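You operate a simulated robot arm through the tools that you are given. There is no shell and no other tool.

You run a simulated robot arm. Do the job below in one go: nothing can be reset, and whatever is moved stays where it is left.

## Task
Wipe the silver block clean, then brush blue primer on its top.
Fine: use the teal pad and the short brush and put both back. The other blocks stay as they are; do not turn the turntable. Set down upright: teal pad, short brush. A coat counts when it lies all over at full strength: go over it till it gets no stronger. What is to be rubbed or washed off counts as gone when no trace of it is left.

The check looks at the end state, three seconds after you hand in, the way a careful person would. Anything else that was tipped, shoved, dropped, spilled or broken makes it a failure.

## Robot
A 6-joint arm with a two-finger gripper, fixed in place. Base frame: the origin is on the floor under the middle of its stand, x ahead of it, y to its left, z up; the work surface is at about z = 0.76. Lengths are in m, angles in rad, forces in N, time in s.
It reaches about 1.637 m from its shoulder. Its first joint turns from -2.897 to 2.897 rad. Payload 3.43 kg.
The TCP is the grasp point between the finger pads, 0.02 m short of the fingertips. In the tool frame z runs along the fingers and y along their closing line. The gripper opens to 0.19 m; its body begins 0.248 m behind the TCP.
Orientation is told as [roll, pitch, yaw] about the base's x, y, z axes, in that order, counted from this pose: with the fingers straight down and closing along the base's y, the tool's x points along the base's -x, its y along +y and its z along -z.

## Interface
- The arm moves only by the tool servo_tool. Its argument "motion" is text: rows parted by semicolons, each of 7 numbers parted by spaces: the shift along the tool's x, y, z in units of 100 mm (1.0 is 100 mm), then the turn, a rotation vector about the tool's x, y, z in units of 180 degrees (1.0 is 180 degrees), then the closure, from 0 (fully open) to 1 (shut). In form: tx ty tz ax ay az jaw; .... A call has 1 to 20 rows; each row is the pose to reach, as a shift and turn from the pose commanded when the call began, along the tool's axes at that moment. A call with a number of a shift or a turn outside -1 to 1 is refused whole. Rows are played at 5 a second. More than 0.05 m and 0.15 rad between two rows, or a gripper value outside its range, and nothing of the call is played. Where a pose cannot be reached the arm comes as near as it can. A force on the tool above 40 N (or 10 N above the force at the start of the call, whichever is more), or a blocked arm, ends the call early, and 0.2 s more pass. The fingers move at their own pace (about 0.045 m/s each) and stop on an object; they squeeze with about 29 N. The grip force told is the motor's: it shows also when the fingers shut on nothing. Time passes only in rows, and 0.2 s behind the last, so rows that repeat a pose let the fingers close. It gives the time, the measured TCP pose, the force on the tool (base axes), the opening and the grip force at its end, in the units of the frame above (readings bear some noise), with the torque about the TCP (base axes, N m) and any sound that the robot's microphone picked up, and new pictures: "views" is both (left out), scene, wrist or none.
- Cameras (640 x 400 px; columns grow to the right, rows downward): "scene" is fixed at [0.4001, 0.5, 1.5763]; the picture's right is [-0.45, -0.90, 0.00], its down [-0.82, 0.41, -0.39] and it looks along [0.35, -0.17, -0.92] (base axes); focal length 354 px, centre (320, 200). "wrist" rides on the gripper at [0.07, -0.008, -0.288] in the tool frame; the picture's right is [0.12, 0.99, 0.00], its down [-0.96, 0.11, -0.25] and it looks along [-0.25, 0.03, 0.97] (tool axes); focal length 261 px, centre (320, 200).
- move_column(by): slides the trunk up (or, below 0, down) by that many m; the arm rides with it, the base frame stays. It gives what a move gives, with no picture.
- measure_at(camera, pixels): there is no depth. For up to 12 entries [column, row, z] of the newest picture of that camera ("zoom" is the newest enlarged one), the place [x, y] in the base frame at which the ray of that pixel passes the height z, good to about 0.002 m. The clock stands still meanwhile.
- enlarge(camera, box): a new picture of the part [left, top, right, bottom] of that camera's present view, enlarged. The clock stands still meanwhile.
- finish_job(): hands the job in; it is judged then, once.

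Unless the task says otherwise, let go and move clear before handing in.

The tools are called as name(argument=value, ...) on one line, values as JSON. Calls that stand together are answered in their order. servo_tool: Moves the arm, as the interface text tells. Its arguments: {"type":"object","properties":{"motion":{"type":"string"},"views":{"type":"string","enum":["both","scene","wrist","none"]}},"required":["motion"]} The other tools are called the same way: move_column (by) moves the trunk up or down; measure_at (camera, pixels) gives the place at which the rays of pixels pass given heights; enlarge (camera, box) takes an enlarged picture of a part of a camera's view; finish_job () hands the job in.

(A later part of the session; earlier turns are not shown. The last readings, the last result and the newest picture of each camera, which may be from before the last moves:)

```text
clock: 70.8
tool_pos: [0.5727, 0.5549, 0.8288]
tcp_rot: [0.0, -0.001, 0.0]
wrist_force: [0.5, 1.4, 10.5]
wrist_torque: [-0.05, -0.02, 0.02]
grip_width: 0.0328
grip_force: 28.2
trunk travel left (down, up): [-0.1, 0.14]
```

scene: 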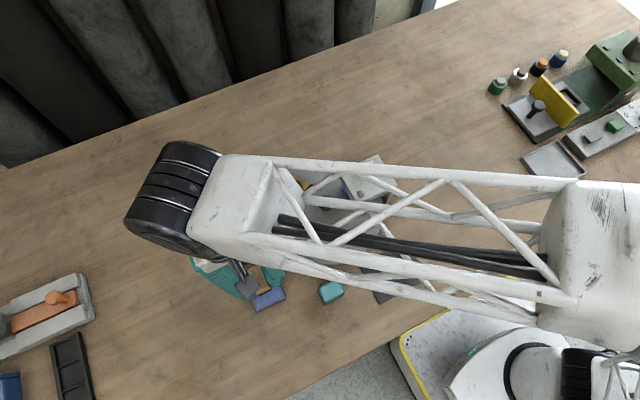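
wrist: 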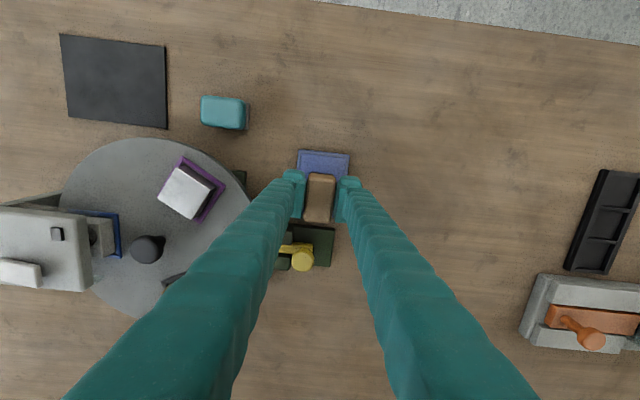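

Contact with the blue pad at TCP 0.829 (10.5 N). I'll hold a moment, dab once more, then lift and look at the bristles.

servo_tool(motion="0 0 0 0 0 0 1; 0 0 0 0 0 0 1; 0 0 -0.03 0 0 0 1; 0 0 -0.03 0 0 0 1; 0 0 -0.005 0 0 0 1; 0 0 -0.003 0 0 0 1; 0 0 -0.003 0 0 0 1; 0 0 -0.1 0 0 0 1; 0 0 -0.3 0 0 0 1; 0 0 -0.6 0 0 0 1; 0 0 -0.6 0 0 0 1", views="both")

enlarge(camera="wrist", box=[256, 130, 384, 210])

enlarge(camera="scene", box=[240, 255, 300, 315])

```text
clock: 73.2
tool_pos: [0.5727, 0.5542, 0.8878]
tcp_rot: [0.0, 0.0, 0.0]
wrist_force: [-0.3, 0.1, -1.5]
wrist_torque: [0.0, 0.02, -0.01]
grip_width: 0.0324
grip_force: 28.8
trunk travel left (down, up): [-0.1, 0.14]
```

scene: 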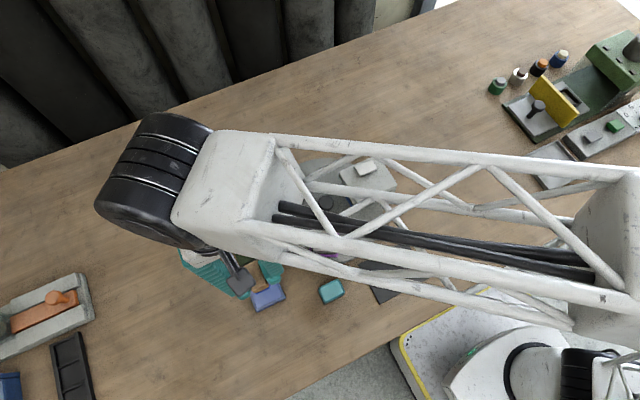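
wrist: 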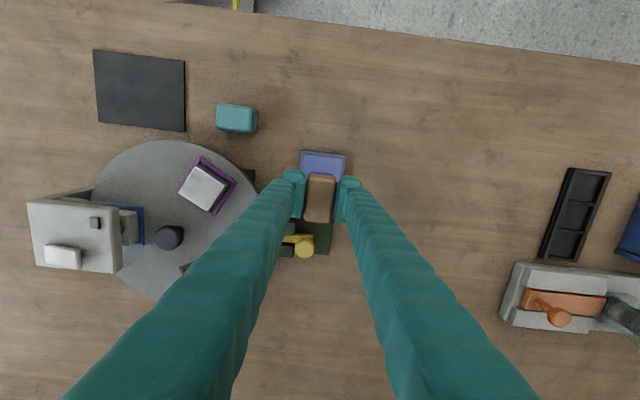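

```text
5.00 times, centred on (320, 170) of wrist
```

zoom: 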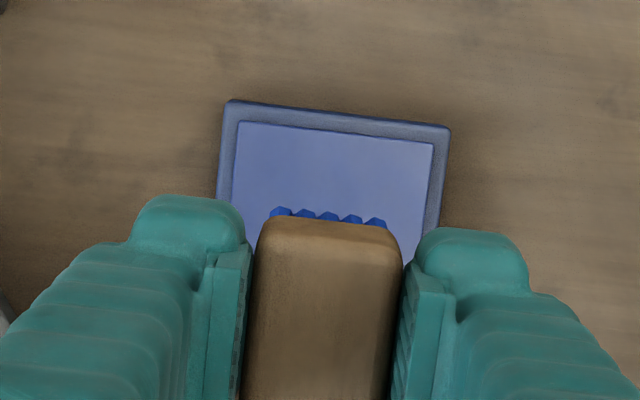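

```text
6.67 times, centred on (270, 285) of scene
```

zoom: 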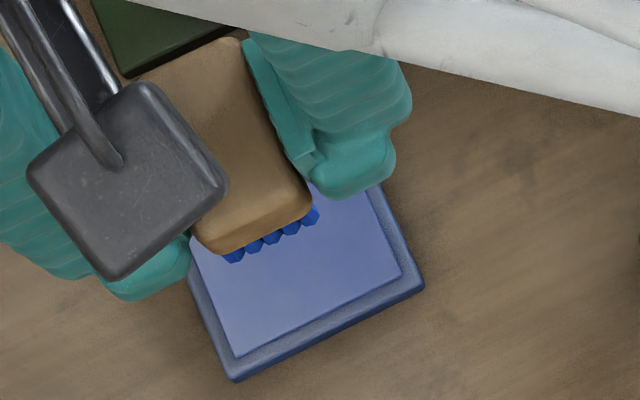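

The bristles have turned blue at wrist zoom (330,218), and the pad hasn't moved. I'll lift, move toward the block and turn +60° so the brush's length lies across the block and strokes can be radial.

servo_tool(motion="0 0 -0.15 0 0 0 1; -0.01 -0.1 -0.32 0 0 -0.04 1; -0.03 -0.2 -0.32 0 0 -0.08 1; -0.04 -0.3 -0.32 0 0 -0.12 1; -0.05 -0.4 -0.32 0 0 -0.16 1; -0.07 -0.5 -0.32 0 0 -0.2 1; -0.08 -0.6 -0.32 0 0 -0.24 1; -0.09 -0.7 -0.32 0 0 -0.28 1; -0.11 -0.8 -0.32 0 0 -0.32 1; -0.12 -0.9 -0.32 0 0 -0.3333 1; -0.12 -0.9 -0.32 0 0 -0.3333 1", views="none")

```text
clock: 75.6
tool_pos: [0.5841, 0.463, 0.9194]
tcp_rot: [0.001, 0.001, 1.046]
wrist_force: [-0.4, 0.4, -0.5]
wrist_torque: [-0.04, -0.03, 0.02]
grip_width: 0.0326
grip_force: 29.4
trunk travel left (down, up): [-0.1, 0.14]
```

Yaw is now +60° at (0.584, 0.463). I'll move above the block centre (0.594, 0.392).

servo_tool(motion="0.2 -0.15 0 0 0 0 1; 0.4 -0.3 0 0 0 0 1; 0.565 -0.441 0 0 0 0 1; 0.565 -0.441 0.2 0 0 0 1; 0.565 -0.441 0.2 0 0 0 1", views="both")

enlarge(camera="wrist", box=[256, 130, 384, 210])

enlarge(camera="scene", box=[284, 205, 364, 265])

```text
clock: 76.8
tool_pos: [0.5945, 0.3939, 0.8996]
tcp_rot: [0.0, 0.0, 1.046]
wrist_force: [0.2, -0.4, -0.4]
wrist_torque: [0.02, 0.02, 0.02]
grip_width: 0.0329
grip_force: 29.2
trunk travel left (down, up): [-0.1, 0.14]
```

scene: 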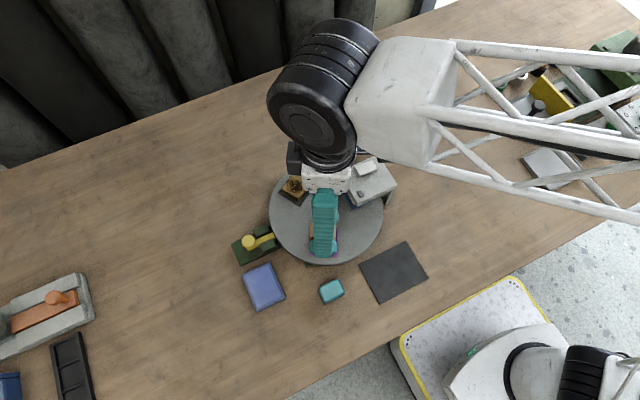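
wrist: 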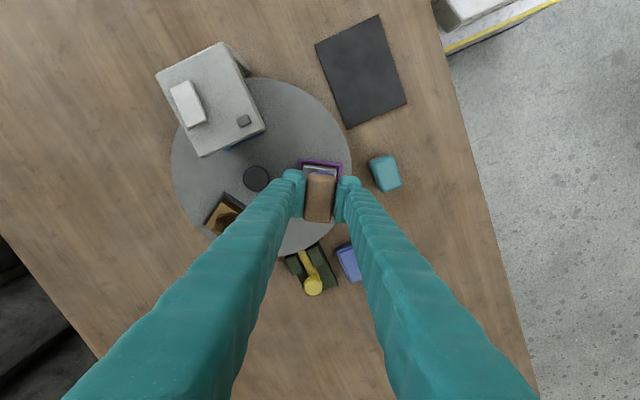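

```text
5.00 times, centred on (320, 170) of wrist
```

zoom: 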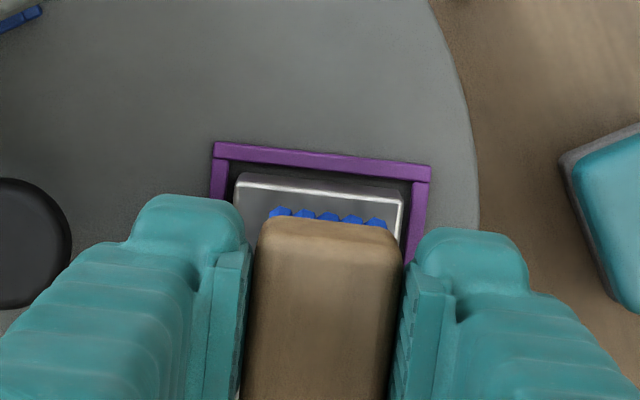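

```text
6.67 times, centred on (324, 235) of scene
```

zoom: 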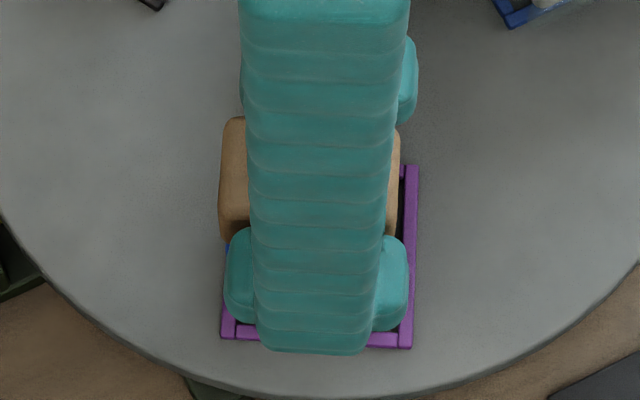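

The brush is centred over the block with bristles at wrist zoom (328,218). I'll lower it gently to contact.

servo_tool(motion="0 0 0.05 0 0 0 1; 0 0 0.1 0 0 0 1; 0 0 0.15 0 0 0 1; 0 0 0.19 0 0 0 1; 0 0 0.21 0 0 0 1; 0 0 0.21 0 0 0 1", views="none")

servo_tool(motion="0 0 0.01 0 0 0 1; 0 0 0.02 0 0 0 1; 0 0 0.02 0 0 0 1", views="none")

servo_tool(motion="0 0 0.01 0 0 0 1; 0 0 0.01 0 0 0 1", views="none")

```text
clock: 78.2
tool_pos: [0.5936, 0.3927, 0.8792]
tcp_rot: [0.001, 0.0, 1.045]
wrist_force: [0.0, -0.5, -0.2]
wrist_torque: [0.03, -0.03, 0.01]
grip_width: 0.0331
grip_force: 28.8
trunk travel left (down, up): [-0.1, 0.14]
```

```text
clock: 79.0
tool_pos: [0.5938, 0.3939, 0.8767]
tcp_rot: [0.002, 0.001, 1.046]
wrist_force: [0.4, -0.5, -1.0]
wrist_torque: [0.0, 0.01, 0.0]
grip_width: 0.0327
grip_force: 29.0
trunk travel left (down, up): [-0.1, 0.14]
```

```text
clock: 79.6
tool_pos: [0.5948, 0.3931, 0.8756]
tcp_rot: [0.001, 0.001, 1.046]
wrist_force: [-0.2, 0.1, 0.2]
wrist_torque: [0.0, -0.01, 0.02]
grip_width: 0.0327
grip_force: 28.6
trunk travel left (down, up): [-0.1, 0.14]
```

servo_tool(motion="0 0 0.01 0 0 0 1; 0 0 0.01 0 0 0 1", views="none")

servo_tool(motion="0 0 0.005 0 0 0 1; 0 0 0.005 0 0 0 1", views="none")

```text
clock: 80.2
tool_pos: [0.5936, 0.3932, 0.8752]
tcp_rot: [0.001, 0.0, 1.046]
wrist_force: [-0.7, 1.2, 9.4]
wrist_torque: [0.01, 0.05, 0.0]
grip_width: 0.0327
grip_force: 29.0
trunk travel left (down, up): [-0.1, 0.14]
```

```text
clock: 80.8
tool_pos: [0.5946, 0.3934, 0.8744]
tcp_rot: [-0.002, -0.002, 1.045]
wrist_force: [-0.4, 0.5, 20.5]
wrist_torque: [0.0, 0.01, 0.01]
grip_width: 0.0328
grip_force: 29.1
trunk travel left (down, up): [-0.1, 0.14]
```

Contact confirmed (9 then 20 N). I'll back off to around 7 N and stroke radially along tool y, then lift to look.

servo_tool(motion="0 0 -0.006 0 0 0 1; 0 0.05 -0.006 0 0 0 1; 0 0.1 -0.006 0 0 0 1; 0 0.14 -0.006 0 0 0 1; 0 0.09 -0.006 0 0 0 1; 0 0.04 -0.006 0 0 0 1; 0 -0.01 -0.006 0 0 0 1; 0 -0.06 -0.006 0 0 0 1; 0 -0.11 -0.006 0 0 0 1; 0 -0.14 -0.006 0 0 0 1; 0 -0.09 -0.006 0 0 0 1; 0 -0.04 -0.006 0 0 0 1; 0 0 -0.006 0 0 0 1", views="none")

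servo_tool(motion="0 0 -0.1 0 0 0 1; 0 0 -0.4 0 0 0 1; 0 -0.3 -0.4 0 0 0 1; 0 -0.6 -0.4 0 0 0 1; 0 -0.8 -0.4 0 0 0 1; 0 -0.8 -0.4 0 0 0 1", views="both")

enlarge(camera="scene", box=[308, 225, 340, 255])

enlarge(camera="wrist", box=[340, 140, 440, 220])

```text
clock: 83.6
tool_pos: [0.5925, 0.3935, 0.8733]
tcp_rot: [-0.001, 0.002, 1.046]
wrist_force: [3.2, -2.8, 8.4]
wrist_torque: [-0.13, -0.2, 0.01]
grip_width: 0.0327
grip_force: 28.8
trunk travel left (down, up): [-0.1, 0.14]
```

```text
clock: 85.0
tool_pos: [0.6636, 0.3526, 0.9156]
tcp_rot: [-0.001, 0.0, 1.045]
wrist_force: [0.5, -0.7, -1.3]
wrist_torque: [-0.02, 0.01, -0.01]
grip_width: 0.0328
grip_force: 28.7
trunk travel left (down, up): [-0.1, 0.14]
```

scene: 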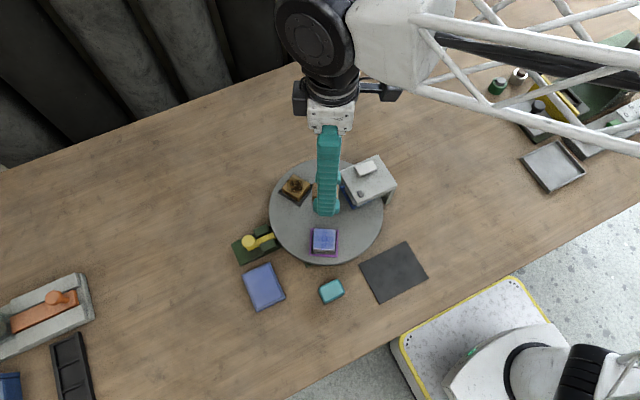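
wrist: 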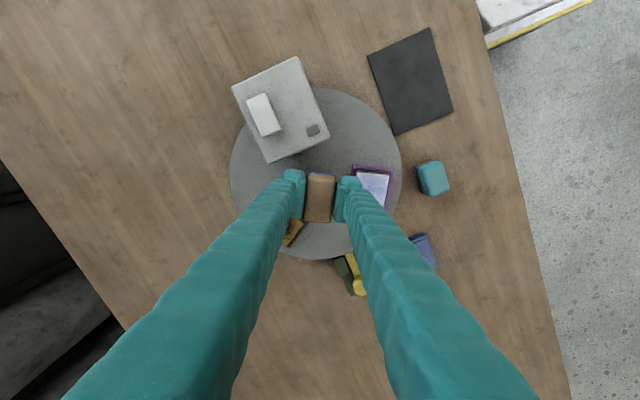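

```text
13.33 times, centred on (324, 240) of scene
```

zoom: 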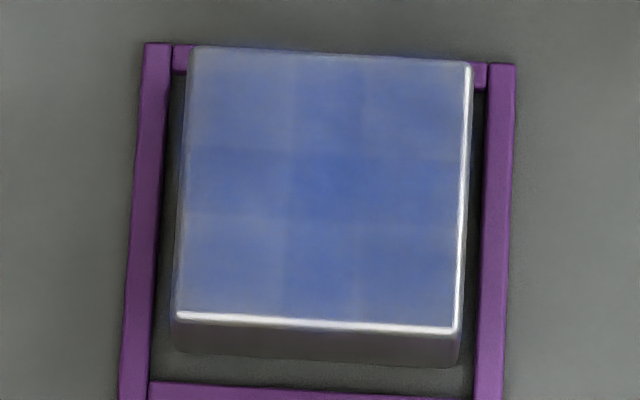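

```text
5.00 times, centred on (390, 180) of wrist
```

zoom: 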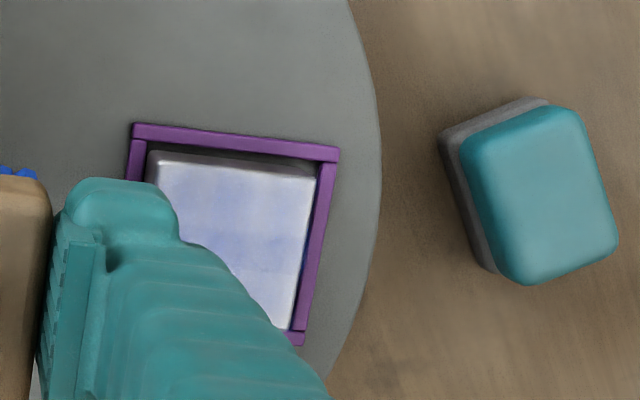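

The primer is taking (scene zoom shows blue, weaker in the left column), and the block slid about 2 mm inward within its tray. I'll go back with a 5 mm shift toward the weak side (tool −x) and stroke more.

servo_tool(motion="-0.05 0.4 0 0 0 0 1; -0.05 0.8 0 0 0 0 1; -0.05 0.8 0.2 0 0 0 1; -0.05 0.8 0.36 0 0 0 1; -0.05 0.8 0.395 0 0 0 1; -0.05 0.8 0.4 0 0 0 1; -0.05 0.8 0.4 0 0 0 1", views="none")

servo_tool(motion="0 0.06 0 0 0 0 1; 0 0.12 0 0 0 0 1; 0 0.16 0 0 0 0 1; 0 0.11 0 0 0 0 1; 0 0.05 0 0 0 0 1; 0 -0.01 0 0 0 0 1; 0 -0.07 0 0 0 0 1; 0 -0.12 0 0 0 0 1; 0 -0.16 0 0 0 0 1; 0 -0.11 0 0 0 0 1; 0 -0.05 0 0 0 0 1; 0 0.01 0 0 0 0 1; 0 0.07 0 0 0 0 1; 0 0.12 0 0 0 0 1; 0 0.16 0 0 0 0 1; 0 0.11 0 0 0 0 1; 0 0.05 0 0 0 0 1; 0 0 0 0 0 0 1", views="none")

servo_tool(motion="0 0 -0.1 0 0 0 1; 0 0 -0.4 0 0 0 1; 0 -0.3 -0.4 0 0 0 1; 0 -0.6 -0.4 0 0 0 1; 0 -0.8 -0.4 0 0 0 1; 0 -0.8 -0.4 0 0 0 1", views="both")

enlarge(camera="scene", box=[308, 225, 340, 255])

enlarge(camera="wrist", box=[256, 130, 384, 210])

```text
clock: 86.6
tool_pos: [0.5963, 0.3959, 0.8749]
tcp_rot: [0.001, 0.001, 1.045]
wrist_force: [1.6, -0.1, 5.9]
wrist_torque: [-0.06, -0.04, 0.03]
grip_width: 0.0325
grip_force: 29.6
trunk travel left (down, up): [-0.1, 0.14]
```

```text
clock: 90.4
tool_pos: [0.5965, 0.3977, 0.8741]
tcp_rot: [0.002, 0.0, 1.048]
wrist_force: [-0.5, 0.3, -1.0]
wrist_torque: [-0.01, 0.0, -0.02]
grip_width: 0.0326
grip_force: 28.8
trunk travel left (down, up): [-0.1, 0.14]
```

```text
clock: 91.8
tool_pos: [0.6648, 0.358, 0.9159]
tcp_rot: [-0.002, 0.0, 1.049]
wrist_force: [-0.8, 0.4, -0.3]
wrist_torque: [0.02, -0.03, -0.04]
grip_width: 0.0326
grip_force: 29.1
trunk travel left (down, up): [-0.1, 0.14]
```

scene: 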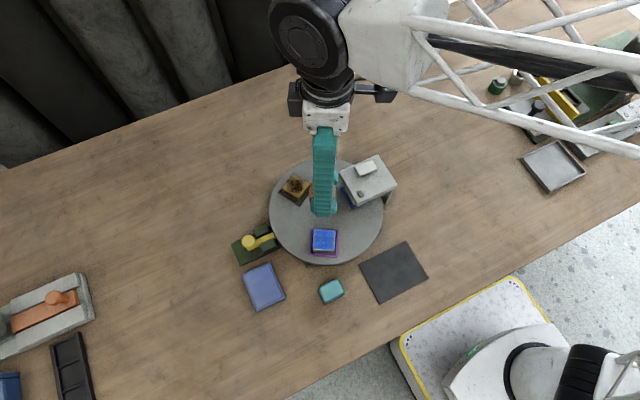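
wrist: 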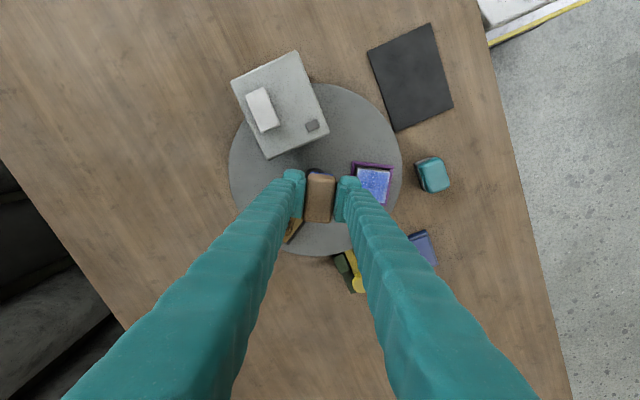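

```text
13.33 times, centred on (324, 240) of scene
```

zoom: 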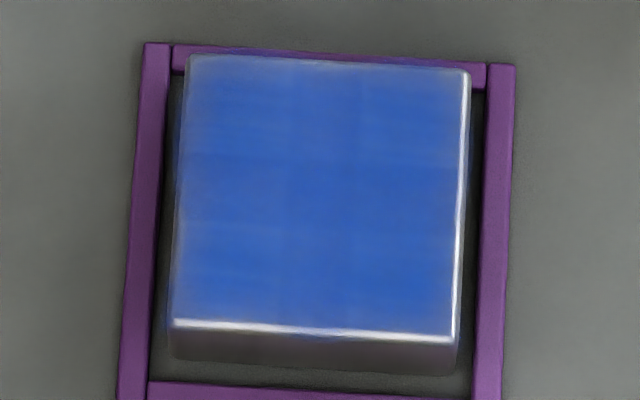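

```text
5.00 times, centred on (320, 170) of wrist
```

zoom: 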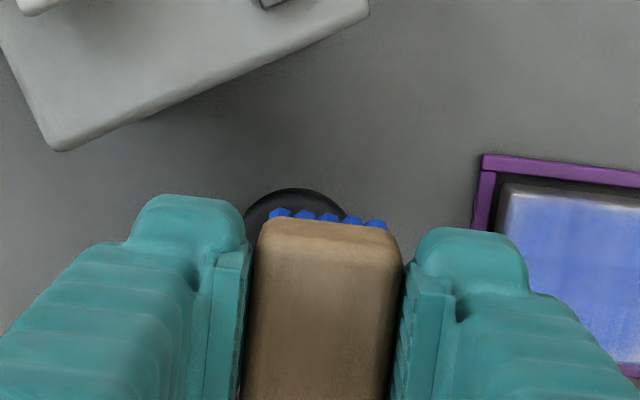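

The coat is much stronger now; contact force had faded by the end. I'll do the other side (shift +9 mm in tool x), pressing slightly deeper.

servo_tool(motion="0.09 0.4 0 0 0 0 1; 0.09 0.8 0 0 0 0 1; 0.09 0.8 0.2 0 0 0 1; 0.09 0.8 0.36 0 0 0 1; 0.09 0.8 0.395 0 0 0 1; 0.09 0.8 0.402 0 0 0 1; 0.09 0.8 0.405 0 0 0 1; 0.09 0.8 0.405 0 0 0 1", views="none")

```text
clock: 93.6
tool_pos: [0.5917, 0.3892, 0.875]
tcp_rot: [0.0, -0.003, 1.045]
wrist_force: [0.6, -1.1, 14.9]
wrist_torque: [0.0, 0.0, -0.01]
grip_width: 0.0326
grip_force: 29.1
trunk travel left (down, up): [-0.1, 0.14]
```

Now 14.9 N; I'll ease off 0.3 mm and stroke radially again.

servo_tool(motion="0 0.06 -0.003 0 0 0 1; 0 0.12 -0.003 0 0 0 1; 0 0.16 -0.003 0 0 0 1; 0 0.11 -0.003 0 0 0 1; 0 0.05 -0.003 0 0 0 1; 0 -0.01 -0.003 0 0 0 1; 0 -0.07 -0.003 0 0 0 1; 0 -0.12 -0.003 0 0 0 1; 0 -0.16 -0.003 0 0 0 1; 0 -0.11 -0.003 0 0 0 1; 0 -0.05 -0.003 0 0 0 1; 0 0.01 -0.003 0 0 0 1; 0 0.07 -0.003 0 0 0 1; 0 0.12 -0.003 0 0 0 1; 0 0.16 -0.003 0 0 0 1; 0 0.11 -0.003 0 0 0 1; 0 0.05 -0.003 0 0 0 1; 0 0 -0.003 0 0 0 1", views="none")

servo_tool(motion="0 0 -0.1 0 0 0 1; 0 0 -0.4 0 0 0 1; 0 -0.3 -0.4 0 0 0 1; 0 -0.6 -0.4 0 0 0 1; 0 -0.8 -0.4 0 0 0 1; 0 -0.8 -0.4 0 0 0 1", views="both")

enlarge(camera="scene", box=[308, 225, 340, 255])

enlarge(camera="scene", box=[284, 215, 364, 265])

```text
clock: 97.4
tool_pos: [0.5924, 0.3901, 0.874]
tcp_rot: [0.0, -0.002, 1.046]
wrist_force: [-1.1, 0.6, 0.8]
wrist_torque: [0.0, 0.04, -0.01]
grip_width: 0.0328
grip_force: 29.1
trunk travel left (down, up): [-0.1, 0.14]
```

```text
clock: 98.8
tool_pos: [0.6613, 0.3492, 0.9147]
tcp_rot: [0.0, 0.001, 1.047]
wrist_force: [0.0, 0.9, -0.8]
wrist_torque: [-0.01, 0.02, 0.01]
grip_width: 0.0324
grip_force: 28.7
trunk travel left (down, up): [-0.1, 0.14]
```

scene: 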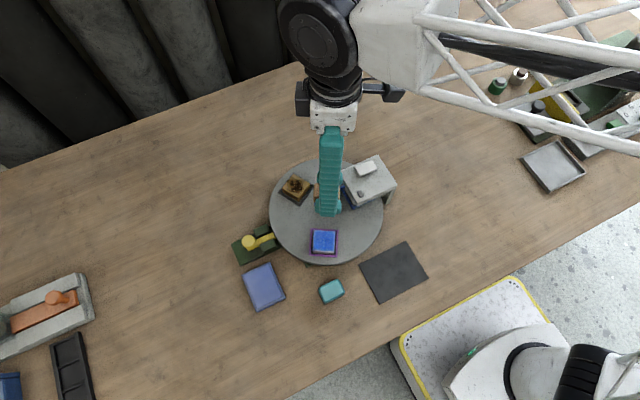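
wrist: 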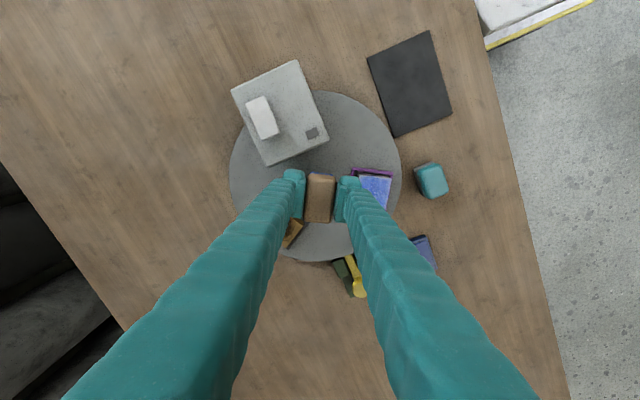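

```text
13.33 times, centred on (324, 240) of scene
```

zoom: 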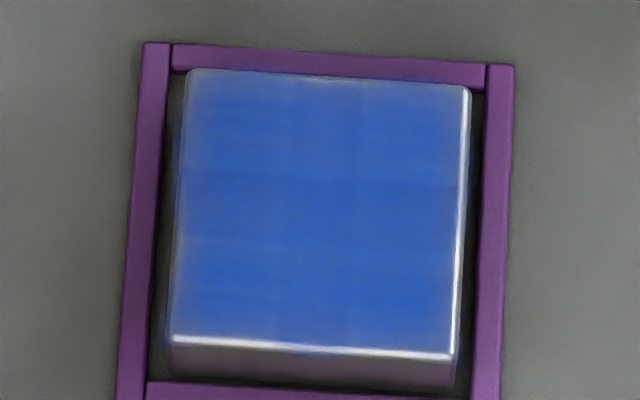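

```text
8.00 times, centred on (324, 240) of scene
```

zoom: 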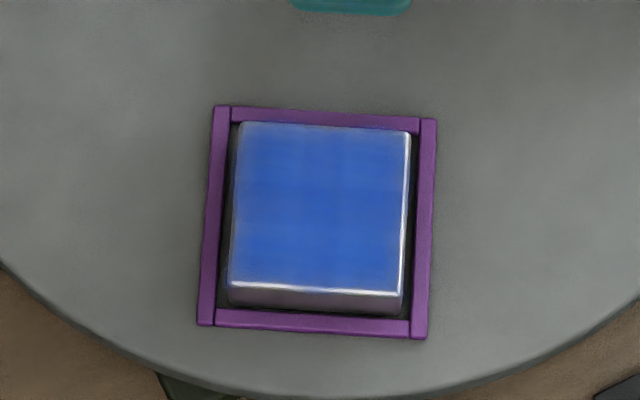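

The coat looks strong in the middle but paler along the edges and top corners; the block drifts a millimetre or two in its tray, harmlessly. I'll do another pass shifted further toward tool −x (8 mm off-centre) with longer strokes.

servo_tool(motion="-0.12 0.4 0 0 0 0 1; -0.12 0.8 0 0 0 0 1; -0.12 0.8 0.2 0 0 0 1; -0.12 0.8 0.36 0 0 0 1; -0.12 0.8 0.395 0 0 0 1; -0.12 0.8 0.402 0 0 0 1; -0.12 0.8 0.405 0 0 0 1; -0.12 0.8 0.405 0 0 0 1", views="none")

```text
clock: 100.6
tool_pos: [0.5984, 0.4001, 0.8744]
tcp_rot: [0.0, -0.002, 1.045]
wrist_force: [-0.1, -0.3, 5.1]
wrist_torque: [0.0, 0.04, 0.03]
grip_width: 0.0327
grip_force: 28.8
trunk travel left (down, up): [-0.1, 0.14]
```

servo_tool(motion="0 0.06 0.002 0 0 0 1; 0 0.12 0.002 0 0 0 1; 0 0.18 0.002 0 0 0 1; 0 0.13 0.002 0 0 0 1; 0 0.07 0.002 0 0 0 1; 0 0.01 0.002 0 0 0 1; 0 -0.05 0.003 0 0 0 1; 0 -0.11 0.003 0 0 0 1; 0 -0.18 0.003 0 0 0 1; 0 -0.12 0.003 0 0 0 1; 0 -0.06 0.003 0 0 0 1; 0 0 0.003 0 0 0 1; 0 0.06 0.003 0 0 0 1; 0 0.12 0.003 0 0 0 1; 0 0.18 0.003 0 0 0 1; 0 0.12 0.003 0 0 0 1; 0 0.06 0.003 0 0 0 1; 0 0 0.003 0 0 0 1", views="none")

servo_tool(motion="0 -0.06 0.002 0 0 0 1; 0 -0.12 0.002 0 0 0 1; 0 -0.18 0.002 0 0 0 1; 0 -0.12 0.002 0 0 0 1; 0 -0.06 0.002 0 0 0 1; 0 0 0.002 0 0 0 1; 0 0.06 0.002 0 0 0 1; 0 0.12 0.002 0 0 0 1; 0 0.18 0.002 0 0 0 1; 0 0.12 0.002 0 0 0 1; 0 0.06 0.002 0 0 0 1; 0 0 0.002 0 0 0 1; 0 -0.06 0.002 0 0 0 1; 0 -0.12 0.002 0 0 0 1; 0 -0.18 0.002 0 0 0 1; 0 -0.12 0.002 0 0 0 1; 0 -0.06 0.002 0 0 0 1; 0 0 0.002 0 0 0 1", views="none")

servo_tool(motion="0 0 -0.1 0 0 0 1; 0 0 -0.4 0 0 0 1; 0 -0.3 -0.4 0 0 0 1; 0 -0.6 -0.4 0 0 0 1; 0 -0.8 -0.4 0 0 0 1; 0 -0.8 -0.4 0 0 0 1", views="both")

enlarge(camera="scene", box=[308, 225, 340, 255])

enlarge(camera="wrist", box=[256, 130, 384, 210])

```text
clock: 104.4
tool_pos: [0.5976, 0.4009, 0.8742]
tcp_rot: [0.001, 0.002, 1.049]
wrist_force: [-8.1, 4.3, 14.3]
wrist_torque: [0.16, 0.32, -0.03]
grip_width: 0.0325
grip_force: 29.4
trunk travel left (down, up): [-0.1, 0.14]
```

```text
clock: 108.2
tool_pos: [0.5974, 0.4007, 0.8735]
tcp_rot: [0.0, 0.0, 1.047]
wrist_force: [-0.4, 0.8, 5.1]
wrist_torque: [0.07, 0.0, 0.06]
grip_width: 0.0326
grip_force: 29.2
trunk travel left (down, up): [-0.1, 0.14]
```

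```text
clock: 109.6
tool_pos: [0.6671, 0.3604, 0.9148]
tcp_rot: [0.0, -0.001, 1.046]
wrist_force: [0.0, 0.1, -0.5]
wrist_torque: [-0.06, -0.04, 0.02]
grip_width: 0.0328
grip_force: 29.4
trunk travel left (down, up): [-0.1, 0.14]
```

scene: 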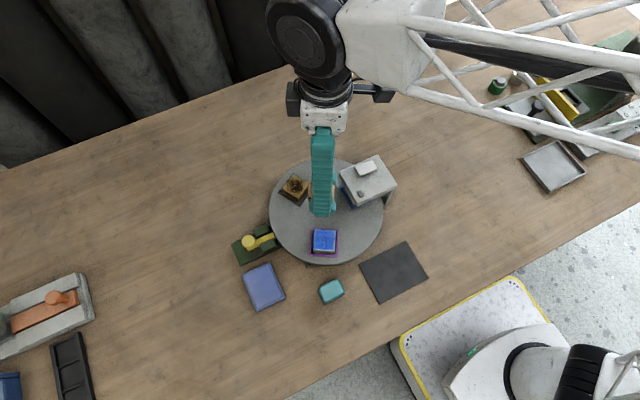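
wrist: 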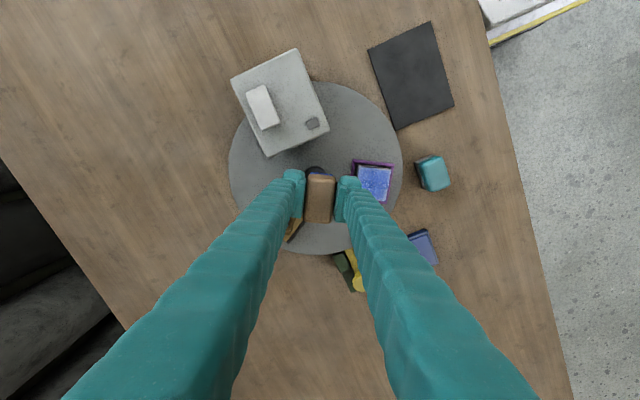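

```text
13.33 times, centred on (324, 240) of scene
```

zoom: 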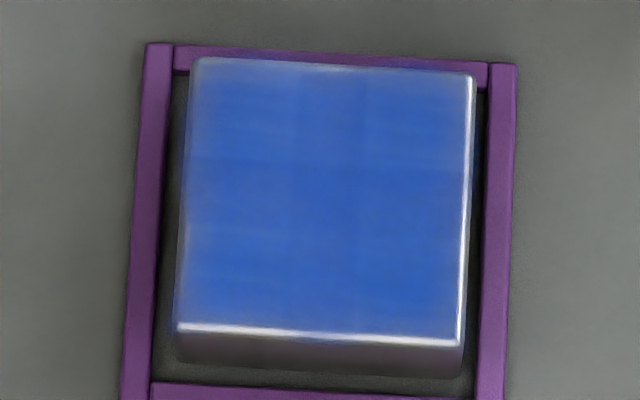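

```text
5.00 times, centred on (320, 170) of wrist
```

zoom: 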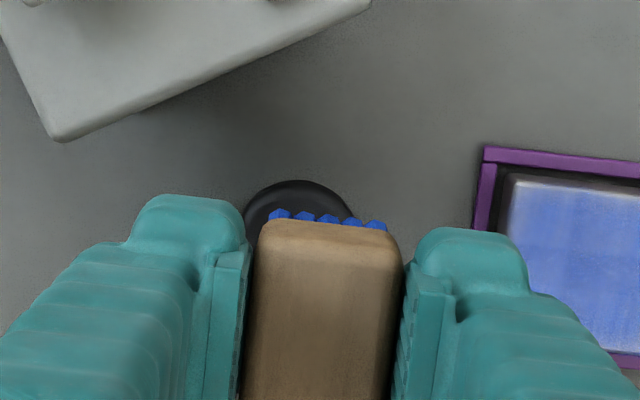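

The coat looks about the same as before, so either it's saturated or the brush has run thin. I'll reload on the blue pad to be sure, travelling at this height.

servo_tool(motion="-0.2 0.29 0 0 0 0 1; -0.4 0.58 0 0 0 0 1; -0.6 0.88 0 0 0 0 1; -0.6 0.88 0 0 0 0 1", views="none")

servo_tool(motion="-0.2 0.29 0 0 0 0 1; -0.4 0.58 0 0 0 0 1; -0.6 0.877 0 0 0 0 1; -0.6 0.877 0 0 0 0 1", views="both")

enlarge(camera="wrist", box=[240, 130, 400, 230])

enlarge(camera="scene", box=[308, 225, 340, 255])

```text
clock: 110.6
tool_pos: [0.62, 0.456, 0.9144]
tcp_rot: [-0.001, 0.001, 1.046]
wrist_force: [-0.2, -0.2, -0.5]
wrist_torque: [-0.01, 0.01, 0.03]
grip_width: 0.0326
grip_force: 29.3
trunk travel left (down, up): [-0.1, 0.14]
```

```text
clock: 111.6
tool_pos: [0.5761, 0.5515, 0.9131]
tcp_rot: [0.001, 0.001, 1.047]
wrist_force: [0.2, 0.2, -1.1]
wrist_torque: [0.01, 0.01, -0.02]
grip_width: 0.033
grip_force: 29.0
trunk travel left (down, up): [-0.1, 0.14]
```

scene: 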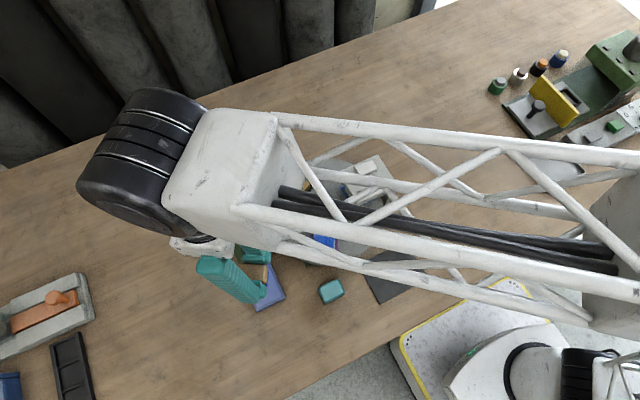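
wrist: 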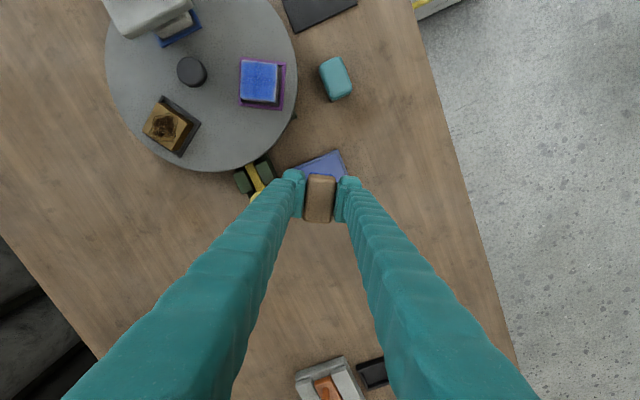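

```text
4.00 times, centred on (320, 180) of wrist
```

zoom: 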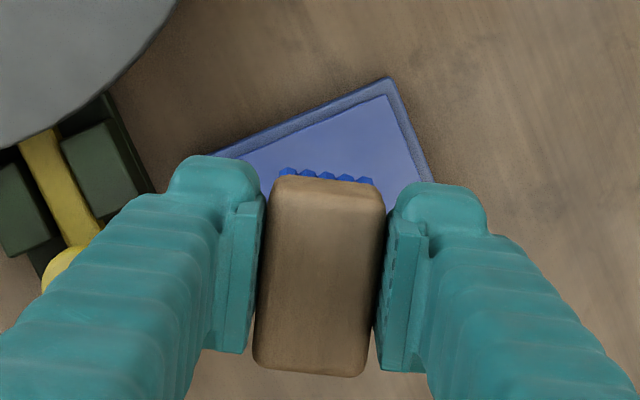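

```text
13.33 times, centred on (324, 240) of scene
```

zoom: 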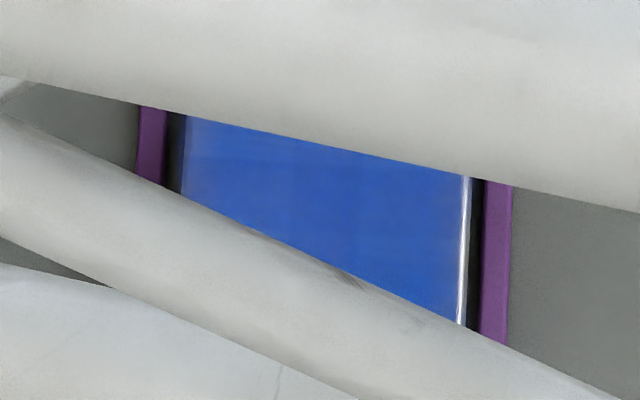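

The wrist view from here shows the painted block clearly at (261,82). I'll enlarge it.

enlarge(camera="wrist", box=[234, 50, 290, 114])

```text
6.25 times, centred on (262, 82) of wrist
```

zoom: 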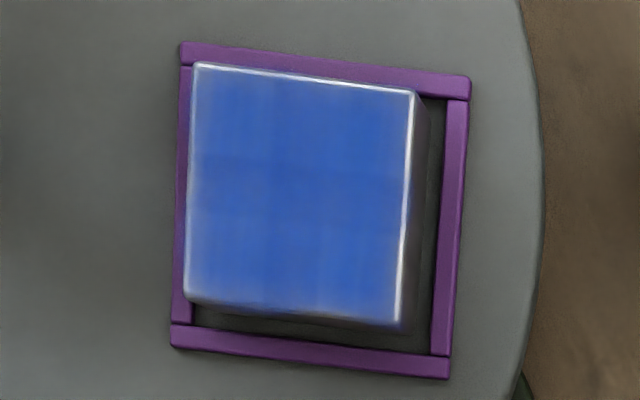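

Coverage looks good with slightly lighter edges. I'll load the brush again: lower to just above the pad, then press gently.

servo_tool(motion="0 0 0.3 0 0 0 1; 0 0 0.6 0 0 0 1; 0 0 0.79 0 0 0 1; 0 0 0.79 0 0 0 1", views="none")

servo_tool(motion="0 0 0.02 0 0 0 1; 0 0 0.04 0 0 0 1; 0 0 0.05 0 0 0 1; 0 0 0.05 0 0 0 1", views="none")

servo_tool(motion="0 0 0.005 0 0 0 1; 0 0 0.01 0 0 0 1; 0 0 0.01 0 0 0 1", views="none")

```text
clock: 112.6
tool_pos: [0.5751, 0.5518, 0.8327]
tcp_rot: [-0.001, -0.001, 1.047]
wrist_force: [0.8, -0.3, -2.0]
wrist_torque: [0.01, -0.01, 0.01]
grip_width: 0.0327
grip_force: 28.8
trunk travel left (down, up): [-0.1, 0.14]
```

```text
clock: 113.6
tool_pos: [0.5757, 0.5517, 0.8292]
tcp_rot: [0.001, -0.001, 1.045]
wrist_force: [0.6, 0.0, -0.8]
wrist_torque: [0.0, 0.02, 0.02]
grip_width: 0.0331
grip_force: 28.9
trunk travel left (down, up): [-0.1, 0.14]
```

```text
clock: 114.4
tool_pos: [0.5756, 0.552, 0.8277]
tcp_rot: [0.0, -0.001, 1.045]
wrist_force: [0.3, 0.3, -1.0]
wrist_torque: [0.02, 0.03, 0.0]
grip_width: 0.0325
grip_force: 28.9
trunk travel left (down, up): [-0.1, 0.14]
```

servo_tool(motion="0 0 0.005 0 0 0 1; 0 0 0.01 0 0 0 1; 0 0 0.01 0 0 0 1", views="none")

servo_tool(motion="0 0 0.005 0 0 0 1; 0 0 0.005 0 0 0 1", views="none")

```text
clock: 115.2
tool_pos: [0.5757, 0.5518, 0.8267]
tcp_rot: [0.0, -0.001, 1.046]
wrist_force: [0.2, -0.6, -1.2]
wrist_torque: [0.0, 0.0, 0.01]
grip_width: 0.0324
grip_force: 28.7
trunk travel left (down, up): [-0.1, 0.14]
```

```text
clock: 115.8
tool_pos: [0.5764, 0.5522, 0.8271]
tcp_rot: [0.001, 0.0, 1.045]
wrist_force: [-0.3, -0.2, 0.3]
wrist_torque: [-0.01, 0.05, 0.04]
grip_width: 0.0324
grip_force: 28.5
trunk travel left (down, up): [-0.1, 0.14]
```

Just about touching at 0.827. One more small step.

servo_tool(motion="0 0 0.005 0 0 0 1; 0 0 0.005 0 0 0 1", views="none")

servo_tool(motion="0 0 0.004 0 0 0 1; 0 0 0.004 0 0 0 1; 0 0 0.004 0 0 0 1; 0 0 0.004 0 0 0 1", views="none")

```text
clock: 116.4
tool_pos: [0.5754, 0.5516, 0.8262]
tcp_rot: [-0.001, 0.0, 1.047]
wrist_force: [-0.9, -1.9, 4.1]
wrist_torque: [0.02, 0.03, 0.0]
grip_width: 0.0329
grip_force: 29.0
trunk travel left (down, up): [-0.1, 0.14]
```

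```text
clock: 117.4
tool_pos: [0.5742, 0.5521, 0.8259]
tcp_rot: [0.001, 0.0, 1.046]
wrist_force: [0.2, -0.7, 14.1]
wrist_torque: [0.01, -0.01, 0.04]
grip_width: 0.0327
grip_force: 28.6
trunk travel left (down, up): [-0.1, 0.14]
```

Loaded at 14 N. I'll dab lightly once more, lift, and return to the block with the brush centred on it.

servo_tool(motion="0 0 -0.03 0 0 0 1; 0 0 -0.03 0 0 0 1; 0 0 -0.004 0 0 0 1; 0 0 -0.004 0 0 0 1; 0 0 -0.1 0 0 0 1; 0 0 -0.4 0 0 0 1; 0 0 -0.7 0 0 0 1; 0 0 -0.88 0 0 0 1; 0 0 -0.88 0 0 0 1", views="wrist")

servo_tool(motion="0.2 -0.15 0 0 0 0 1; 0.4 -0.3 0 0 0 0 1; 0.64 -0.48 0 0 0 0 1; 0.64 -0.48 0 0 0 0 1", views="none")

servo_tool(motion="0.2 -0.15 0 0 0 0 1; 0.4 -0.3 0 0 0 0 1; 0.64 -0.48 0 0 0 0 1; 0.64 -0.48 0 0 0 0 1", views="both")

enlarge(camera="wrist", box=[256, 130, 384, 210])

```text
clock: 119.4
tool_pos: [0.5754, 0.5516, 0.9148]
tcp_rot: [0.0, 0.0, 1.045]
wrist_force: [0.0, -0.1, -0.4]
wrist_torque: [-0.01, 0.01, -0.01]
grip_width: 0.0328
grip_force: 28.9
trunk travel left (down, up): [-0.1, 0.14]
```

wrist: 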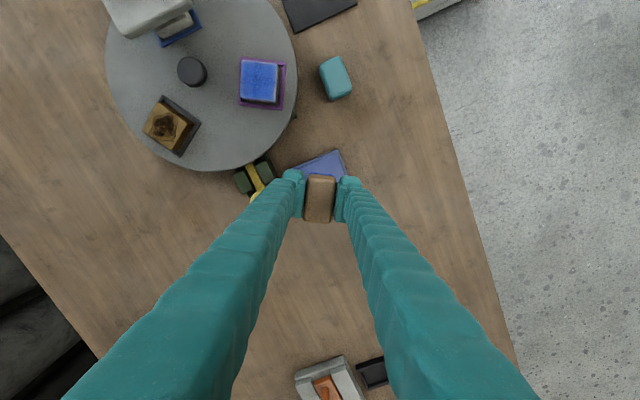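

```text
clock: 120.4
tool_pos: [0.5858, 0.4727, 0.9134]
tcp_rot: [0.0, 0.001, 1.047]
wrist_force: [0.5, 0.5, -0.2]
wrist_torque: [0.0, 0.01, -0.02]
grip_width: 0.0325
grip_force: 28.8
trunk travel left (down, up): [-0.1, 0.14]
```

```text
clock: 121.4
tool_pos: [0.5941, 0.3929, 0.9136]
tcp_rot: [-0.001, 0.0, 1.048]
wrist_force: [-0.5, 0.2, -0.9]
wrist_torque: [-0.01, 0.01, 0.02]
grip_width: 0.0327
grip_force: 28.8
trunk travel left (down, up): [-0.1, 0.14]
```

scene: 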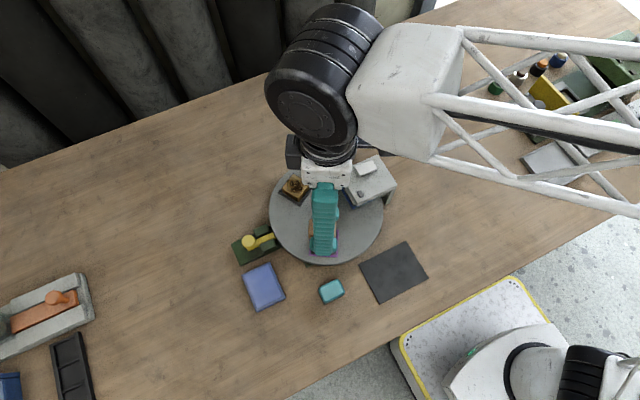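
wrist: 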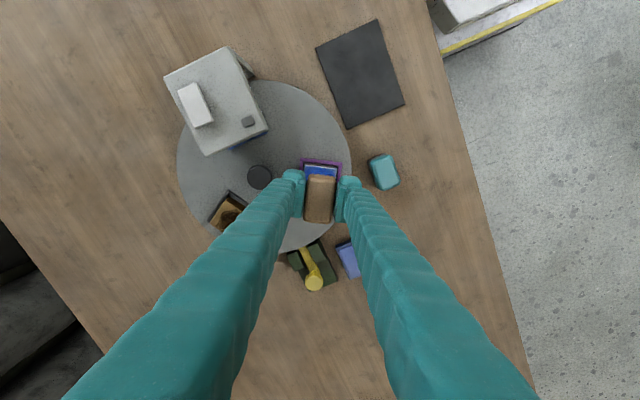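

```text
5.00 times, centred on (320, 170) of wrist
```

zoom: 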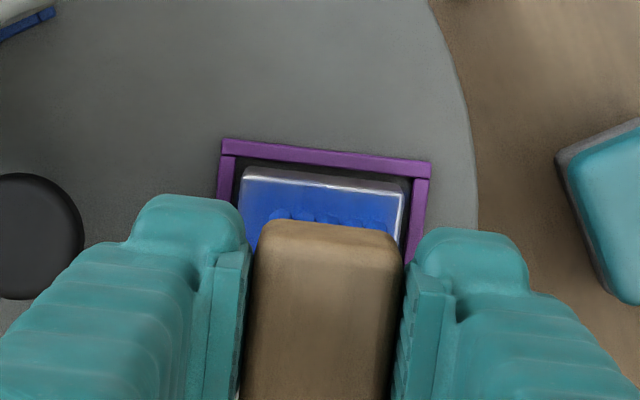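

Now over the block centre with reloaded bristles. I'll lower with a 6 mm shift toward tool +x and find contact.

servo_tool(motion="0.06 0 0.15 0 0 0 1; 0.06 0 0.3 0 0 0 1; 0.06 0 0.37 0 0 0 1; 0.06 0 0.39 0 0 0 1; 0.06 0 0.39 0 0 0 1", views="none")

servo_tool(motion="0 0 0.005 0 0 0 1; 0 0 0.01 0 0 0 1; 0 0 0.01 0 0 0 1", views="none")

servo_tool(motion="0 0 0.005 0 0 0 1; 0 0 0.005 0 0 0 1", views="none")

```text
clock: 122.6
tool_pos: [0.5927, 0.387, 0.8732]
tcp_rot: [0.001, -0.002, 1.047]
wrist_force: [-0.6, 0.1, -0.8]
wrist_torque: [-0.02, 0.02, -0.02]
grip_width: 0.0324
grip_force: 29.2
trunk travel left (down, up): [-0.1, 0.14]
```

```text
clock: 123.4
tool_pos: [0.5926, 0.3878, 0.8735]
tcp_rot: [0.001, 0.001, 1.046]
wrist_force: [0.7, -0.3, -0.5]
wrist_torque: [0.02, -0.05, 0.02]
grip_width: 0.0328
grip_force: 29.3
trunk travel left (down, up): [-0.1, 0.14]
```

```text
clock: 124.0
tool_pos: [0.5927, 0.389, 0.8737]
tcp_rot: [0.0, -0.002, 1.045]
wrist_force: [0.6, 1.0, 3.3]
wrist_torque: [0.07, -0.06, 0.03]
grip_width: 0.0327
grip_force: 29.2
trunk travel left (down, up): [-0.1, 0.14]
```

Contact at 3.3 N. I'll press 0.4 mm deeper and stroke radially.

servo_tool(motion="0 0 0.004 0 0 0 1; 0 0.06 0.004 0 0 0 1; 0 0.12 0.004 0 0 0 1; 0 0.17 0.004 0 0 0 1; 0 0.12 0.004 0 0 0 1; 0 0.06 0.004 0 0 0 1; 0 0 0.005 0 0 0 1; 0 -0.06 0.005 0 0 0 1; 0 -0.12 0.005 0 0 0 1; 0 -0.18 0.005 0 0 0 1; 0 -0.12 0.005 0 0 0 1; 0 -0.06 0.005 0 0 0 1; 0 0 0.005 0 0 0 1; 0 0.06 0.006 0 0 0 1; 0 0.12 0.006 0 0 0 1; 0 0.17 0.006 0 0 0 1; 0 0.12 0.006 0 0 0 1; 0 0.06 0.006 0 0 0 1; 0 0 0.006 0 0 0 1", views="none")

servo_tool(motion="0 0 -0.05 0 0 0 1; -0.06 0 -0.05 0 0 0 1; -0.06 0 0 0 0 0 1; -0.06 0 0.003 0 0 0 1; -0.06 0 0.003 0 0 0 1", views="none")

```text
clock: 128.0
tool_pos: [0.5912, 0.3882, 0.8728]
tcp_rot: [-0.001, 0.0, 1.046]
wrist_force: [-8.6, 3.6, 15.5]
wrist_torque: [0.17, 0.38, 0.01]
grip_width: 0.033
grip_force: 29.0
trunk travel left (down, up): [-0.1, 0.14]
```

```text
clock: 129.2
tool_pos: [0.5949, 0.3925, 0.8739]
tcp_rot: [0.0, 0.0, 1.047]
wrist_force: [-3.1, 1.3, 10.9]
wrist_torque: [-0.01, 0.1, -0.02]
grip_width: 0.0327
grip_force: 28.8
trunk travel left (down, up): [-0.1, 0.14]
```

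Now centred with about 11 N. I'll run centre strokes, then lift and shift to the other side.

servo_tool(motion="0 0.06 0 0 0 0 1; 0 0.12 0 0 0 0 1; 0 0.17 0 0 0 0 1; 0 0.12 0 0 0 0 1; 0 0.06 0 0 0 0 1; 0 0 0 0 0 0 1; 0 -0.06 0.001 0 0 0 1; 0 -0.12 0.001 0 0 0 1; 0 -0.18 0.001 0 0 0 1; 0 -0.12 0.001 0 0 0 1; 0 -0.06 0.001 0 0 0 1; 0 0 0.001 0 0 0 1; 0 0.06 0.002 0 0 0 1; 0 0.12 0.002 0 0 0 1; 0 0.17 0.002 0 0 0 1; 0 0.12 0.002 0 0 0 1; 0 0.06 0.002 0 0 0 1; 0 0 0.002 0 0 0 1", views="none")

servo_tool(motion="0 0 -0.05 0 0 0 1; -0.06 0 -0.05 0 0 0 1; -0.06 0 0 0 0 0 1; -0.06 0 0.003 0 0 0 1; -0.06 0 0.003 0 0 0 1", views="none")

servo_tool(motion="0 0.06 0 0 0 0 1; 0 0.12 0 0 0 0 1; 0 0.17 0 0 0 0 1; 0 0.12 0 0 0 0 1; 0 0.06 0 0 0 0 1; 0 0 0 0 0 0 1; 0 -0.06 0.001 0 0 0 1; 0 -0.12 0.001 0 0 0 1; 0 -0.18 0.001 0 0 0 1; 0 -0.12 0.001 0 0 0 1; 0 -0.06 0.001 0 0 0 1; 0 0 0.001 0 0 0 1; 0 0.06 0.002 0 0 0 1; 0 0.12 0.002 0 0 0 1; 0 0.17 0.002 0 0 0 1; 0 0.12 0.002 0 0 0 1; 0 0.06 0.002 0 0 0 1; 0 0 0.002 0 0 0 1", views="none")

servo_tool(motion="0 0 -0.1 0 0 0 1; 0 0 -0.4 0 0 0 1; 0 -0.3 -0.4 0 0 0 1; 0 -0.6 -0.4 0 0 0 1; 0 -0.8 -0.4 0 0 0 1; 0 -0.8 -0.4 0 0 0 1", views="both")

enlarge(camera="scene", box=[308, 225, 340, 255])

enlarge(camera="scene", box=[284, 215, 364, 265])

```text
clock: 133.0
tool_pos: [0.5944, 0.3925, 0.8719]
tcp_rot: [-0.001, -0.001, 1.046]
wrist_force: [-5.7, 1.5, 11.2]
wrist_torque: [0.05, 0.17, -0.09]
grip_width: 0.0328
grip_force: 29.1
trunk travel left (down, up): [-0.1, 0.14]
```

```text
clock: 134.2
tool_pos: [0.5973, 0.3977, 0.8729]
tcp_rot: [0.0, -0.001, 1.048]
wrist_force: [-1.8, 1.8, 5.1]
wrist_torque: [-0.03, 0.01, 0.0]
grip_width: 0.0327
grip_force: 29.2
trunk travel left (down, up): [-0.1, 0.14]
```

```text
clock: 138.0
tool_pos: [0.596, 0.3989, 0.8725]
tcp_rot: [0.001, 0.0, 1.046]
wrist_force: [-3.5, 2.1, 10.3]
wrist_torque: [0.08, 0.15, -0.03]
grip_width: 0.0327
grip_force: 28.8
trunk travel left (down, up): [-0.1, 0.14]
```

```text
clock: 139.4
tool_pos: [0.6666, 0.3569, 0.9117]
tcp_rot: [0.001, 0.001, 1.046]
wrist_force: [0.3, -0.2, -0.1]
wrist_torque: [0.02, 0.03, 0.01]
grip_width: 0.0325
grip_force: 29.5
trunk travel left (down, up): [-0.1, 0.14]
```

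scene: 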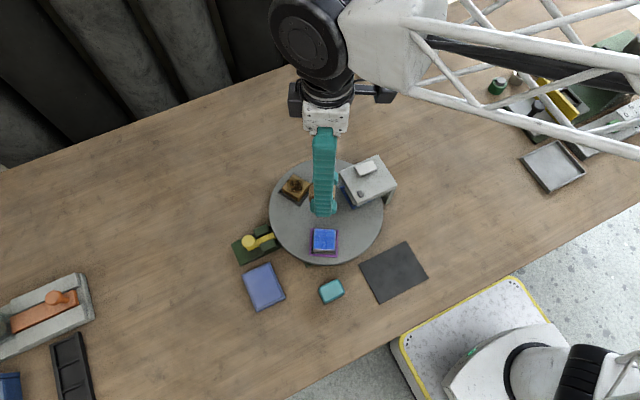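
wrist: 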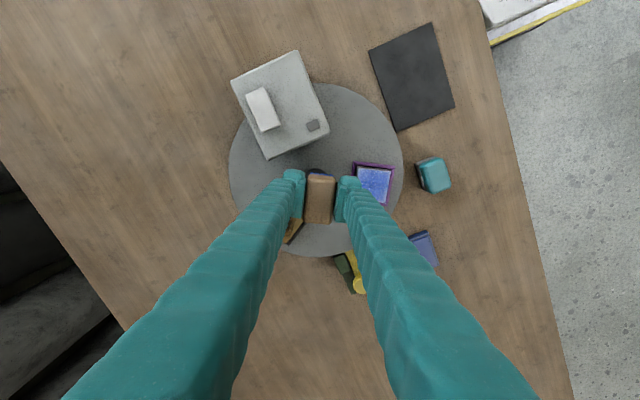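

```text
13.33 times, centred on (324, 240) of scene
```

zoom: 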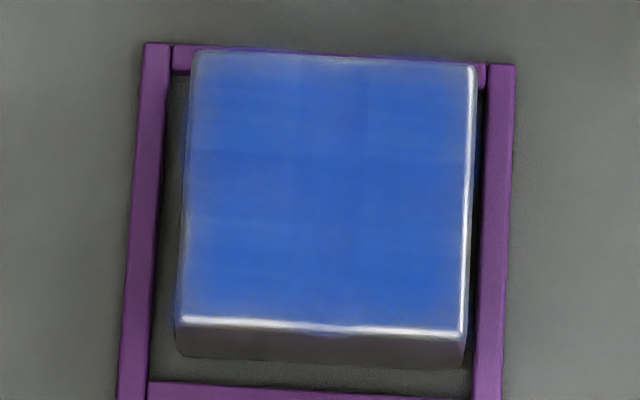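

```text
8.00 times, centred on (324, 240) of scene
```

zoom: 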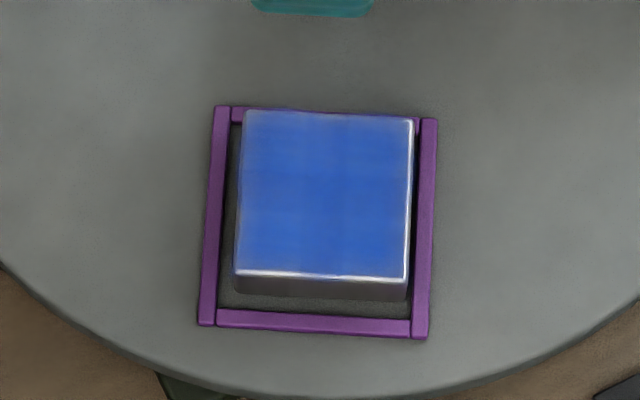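

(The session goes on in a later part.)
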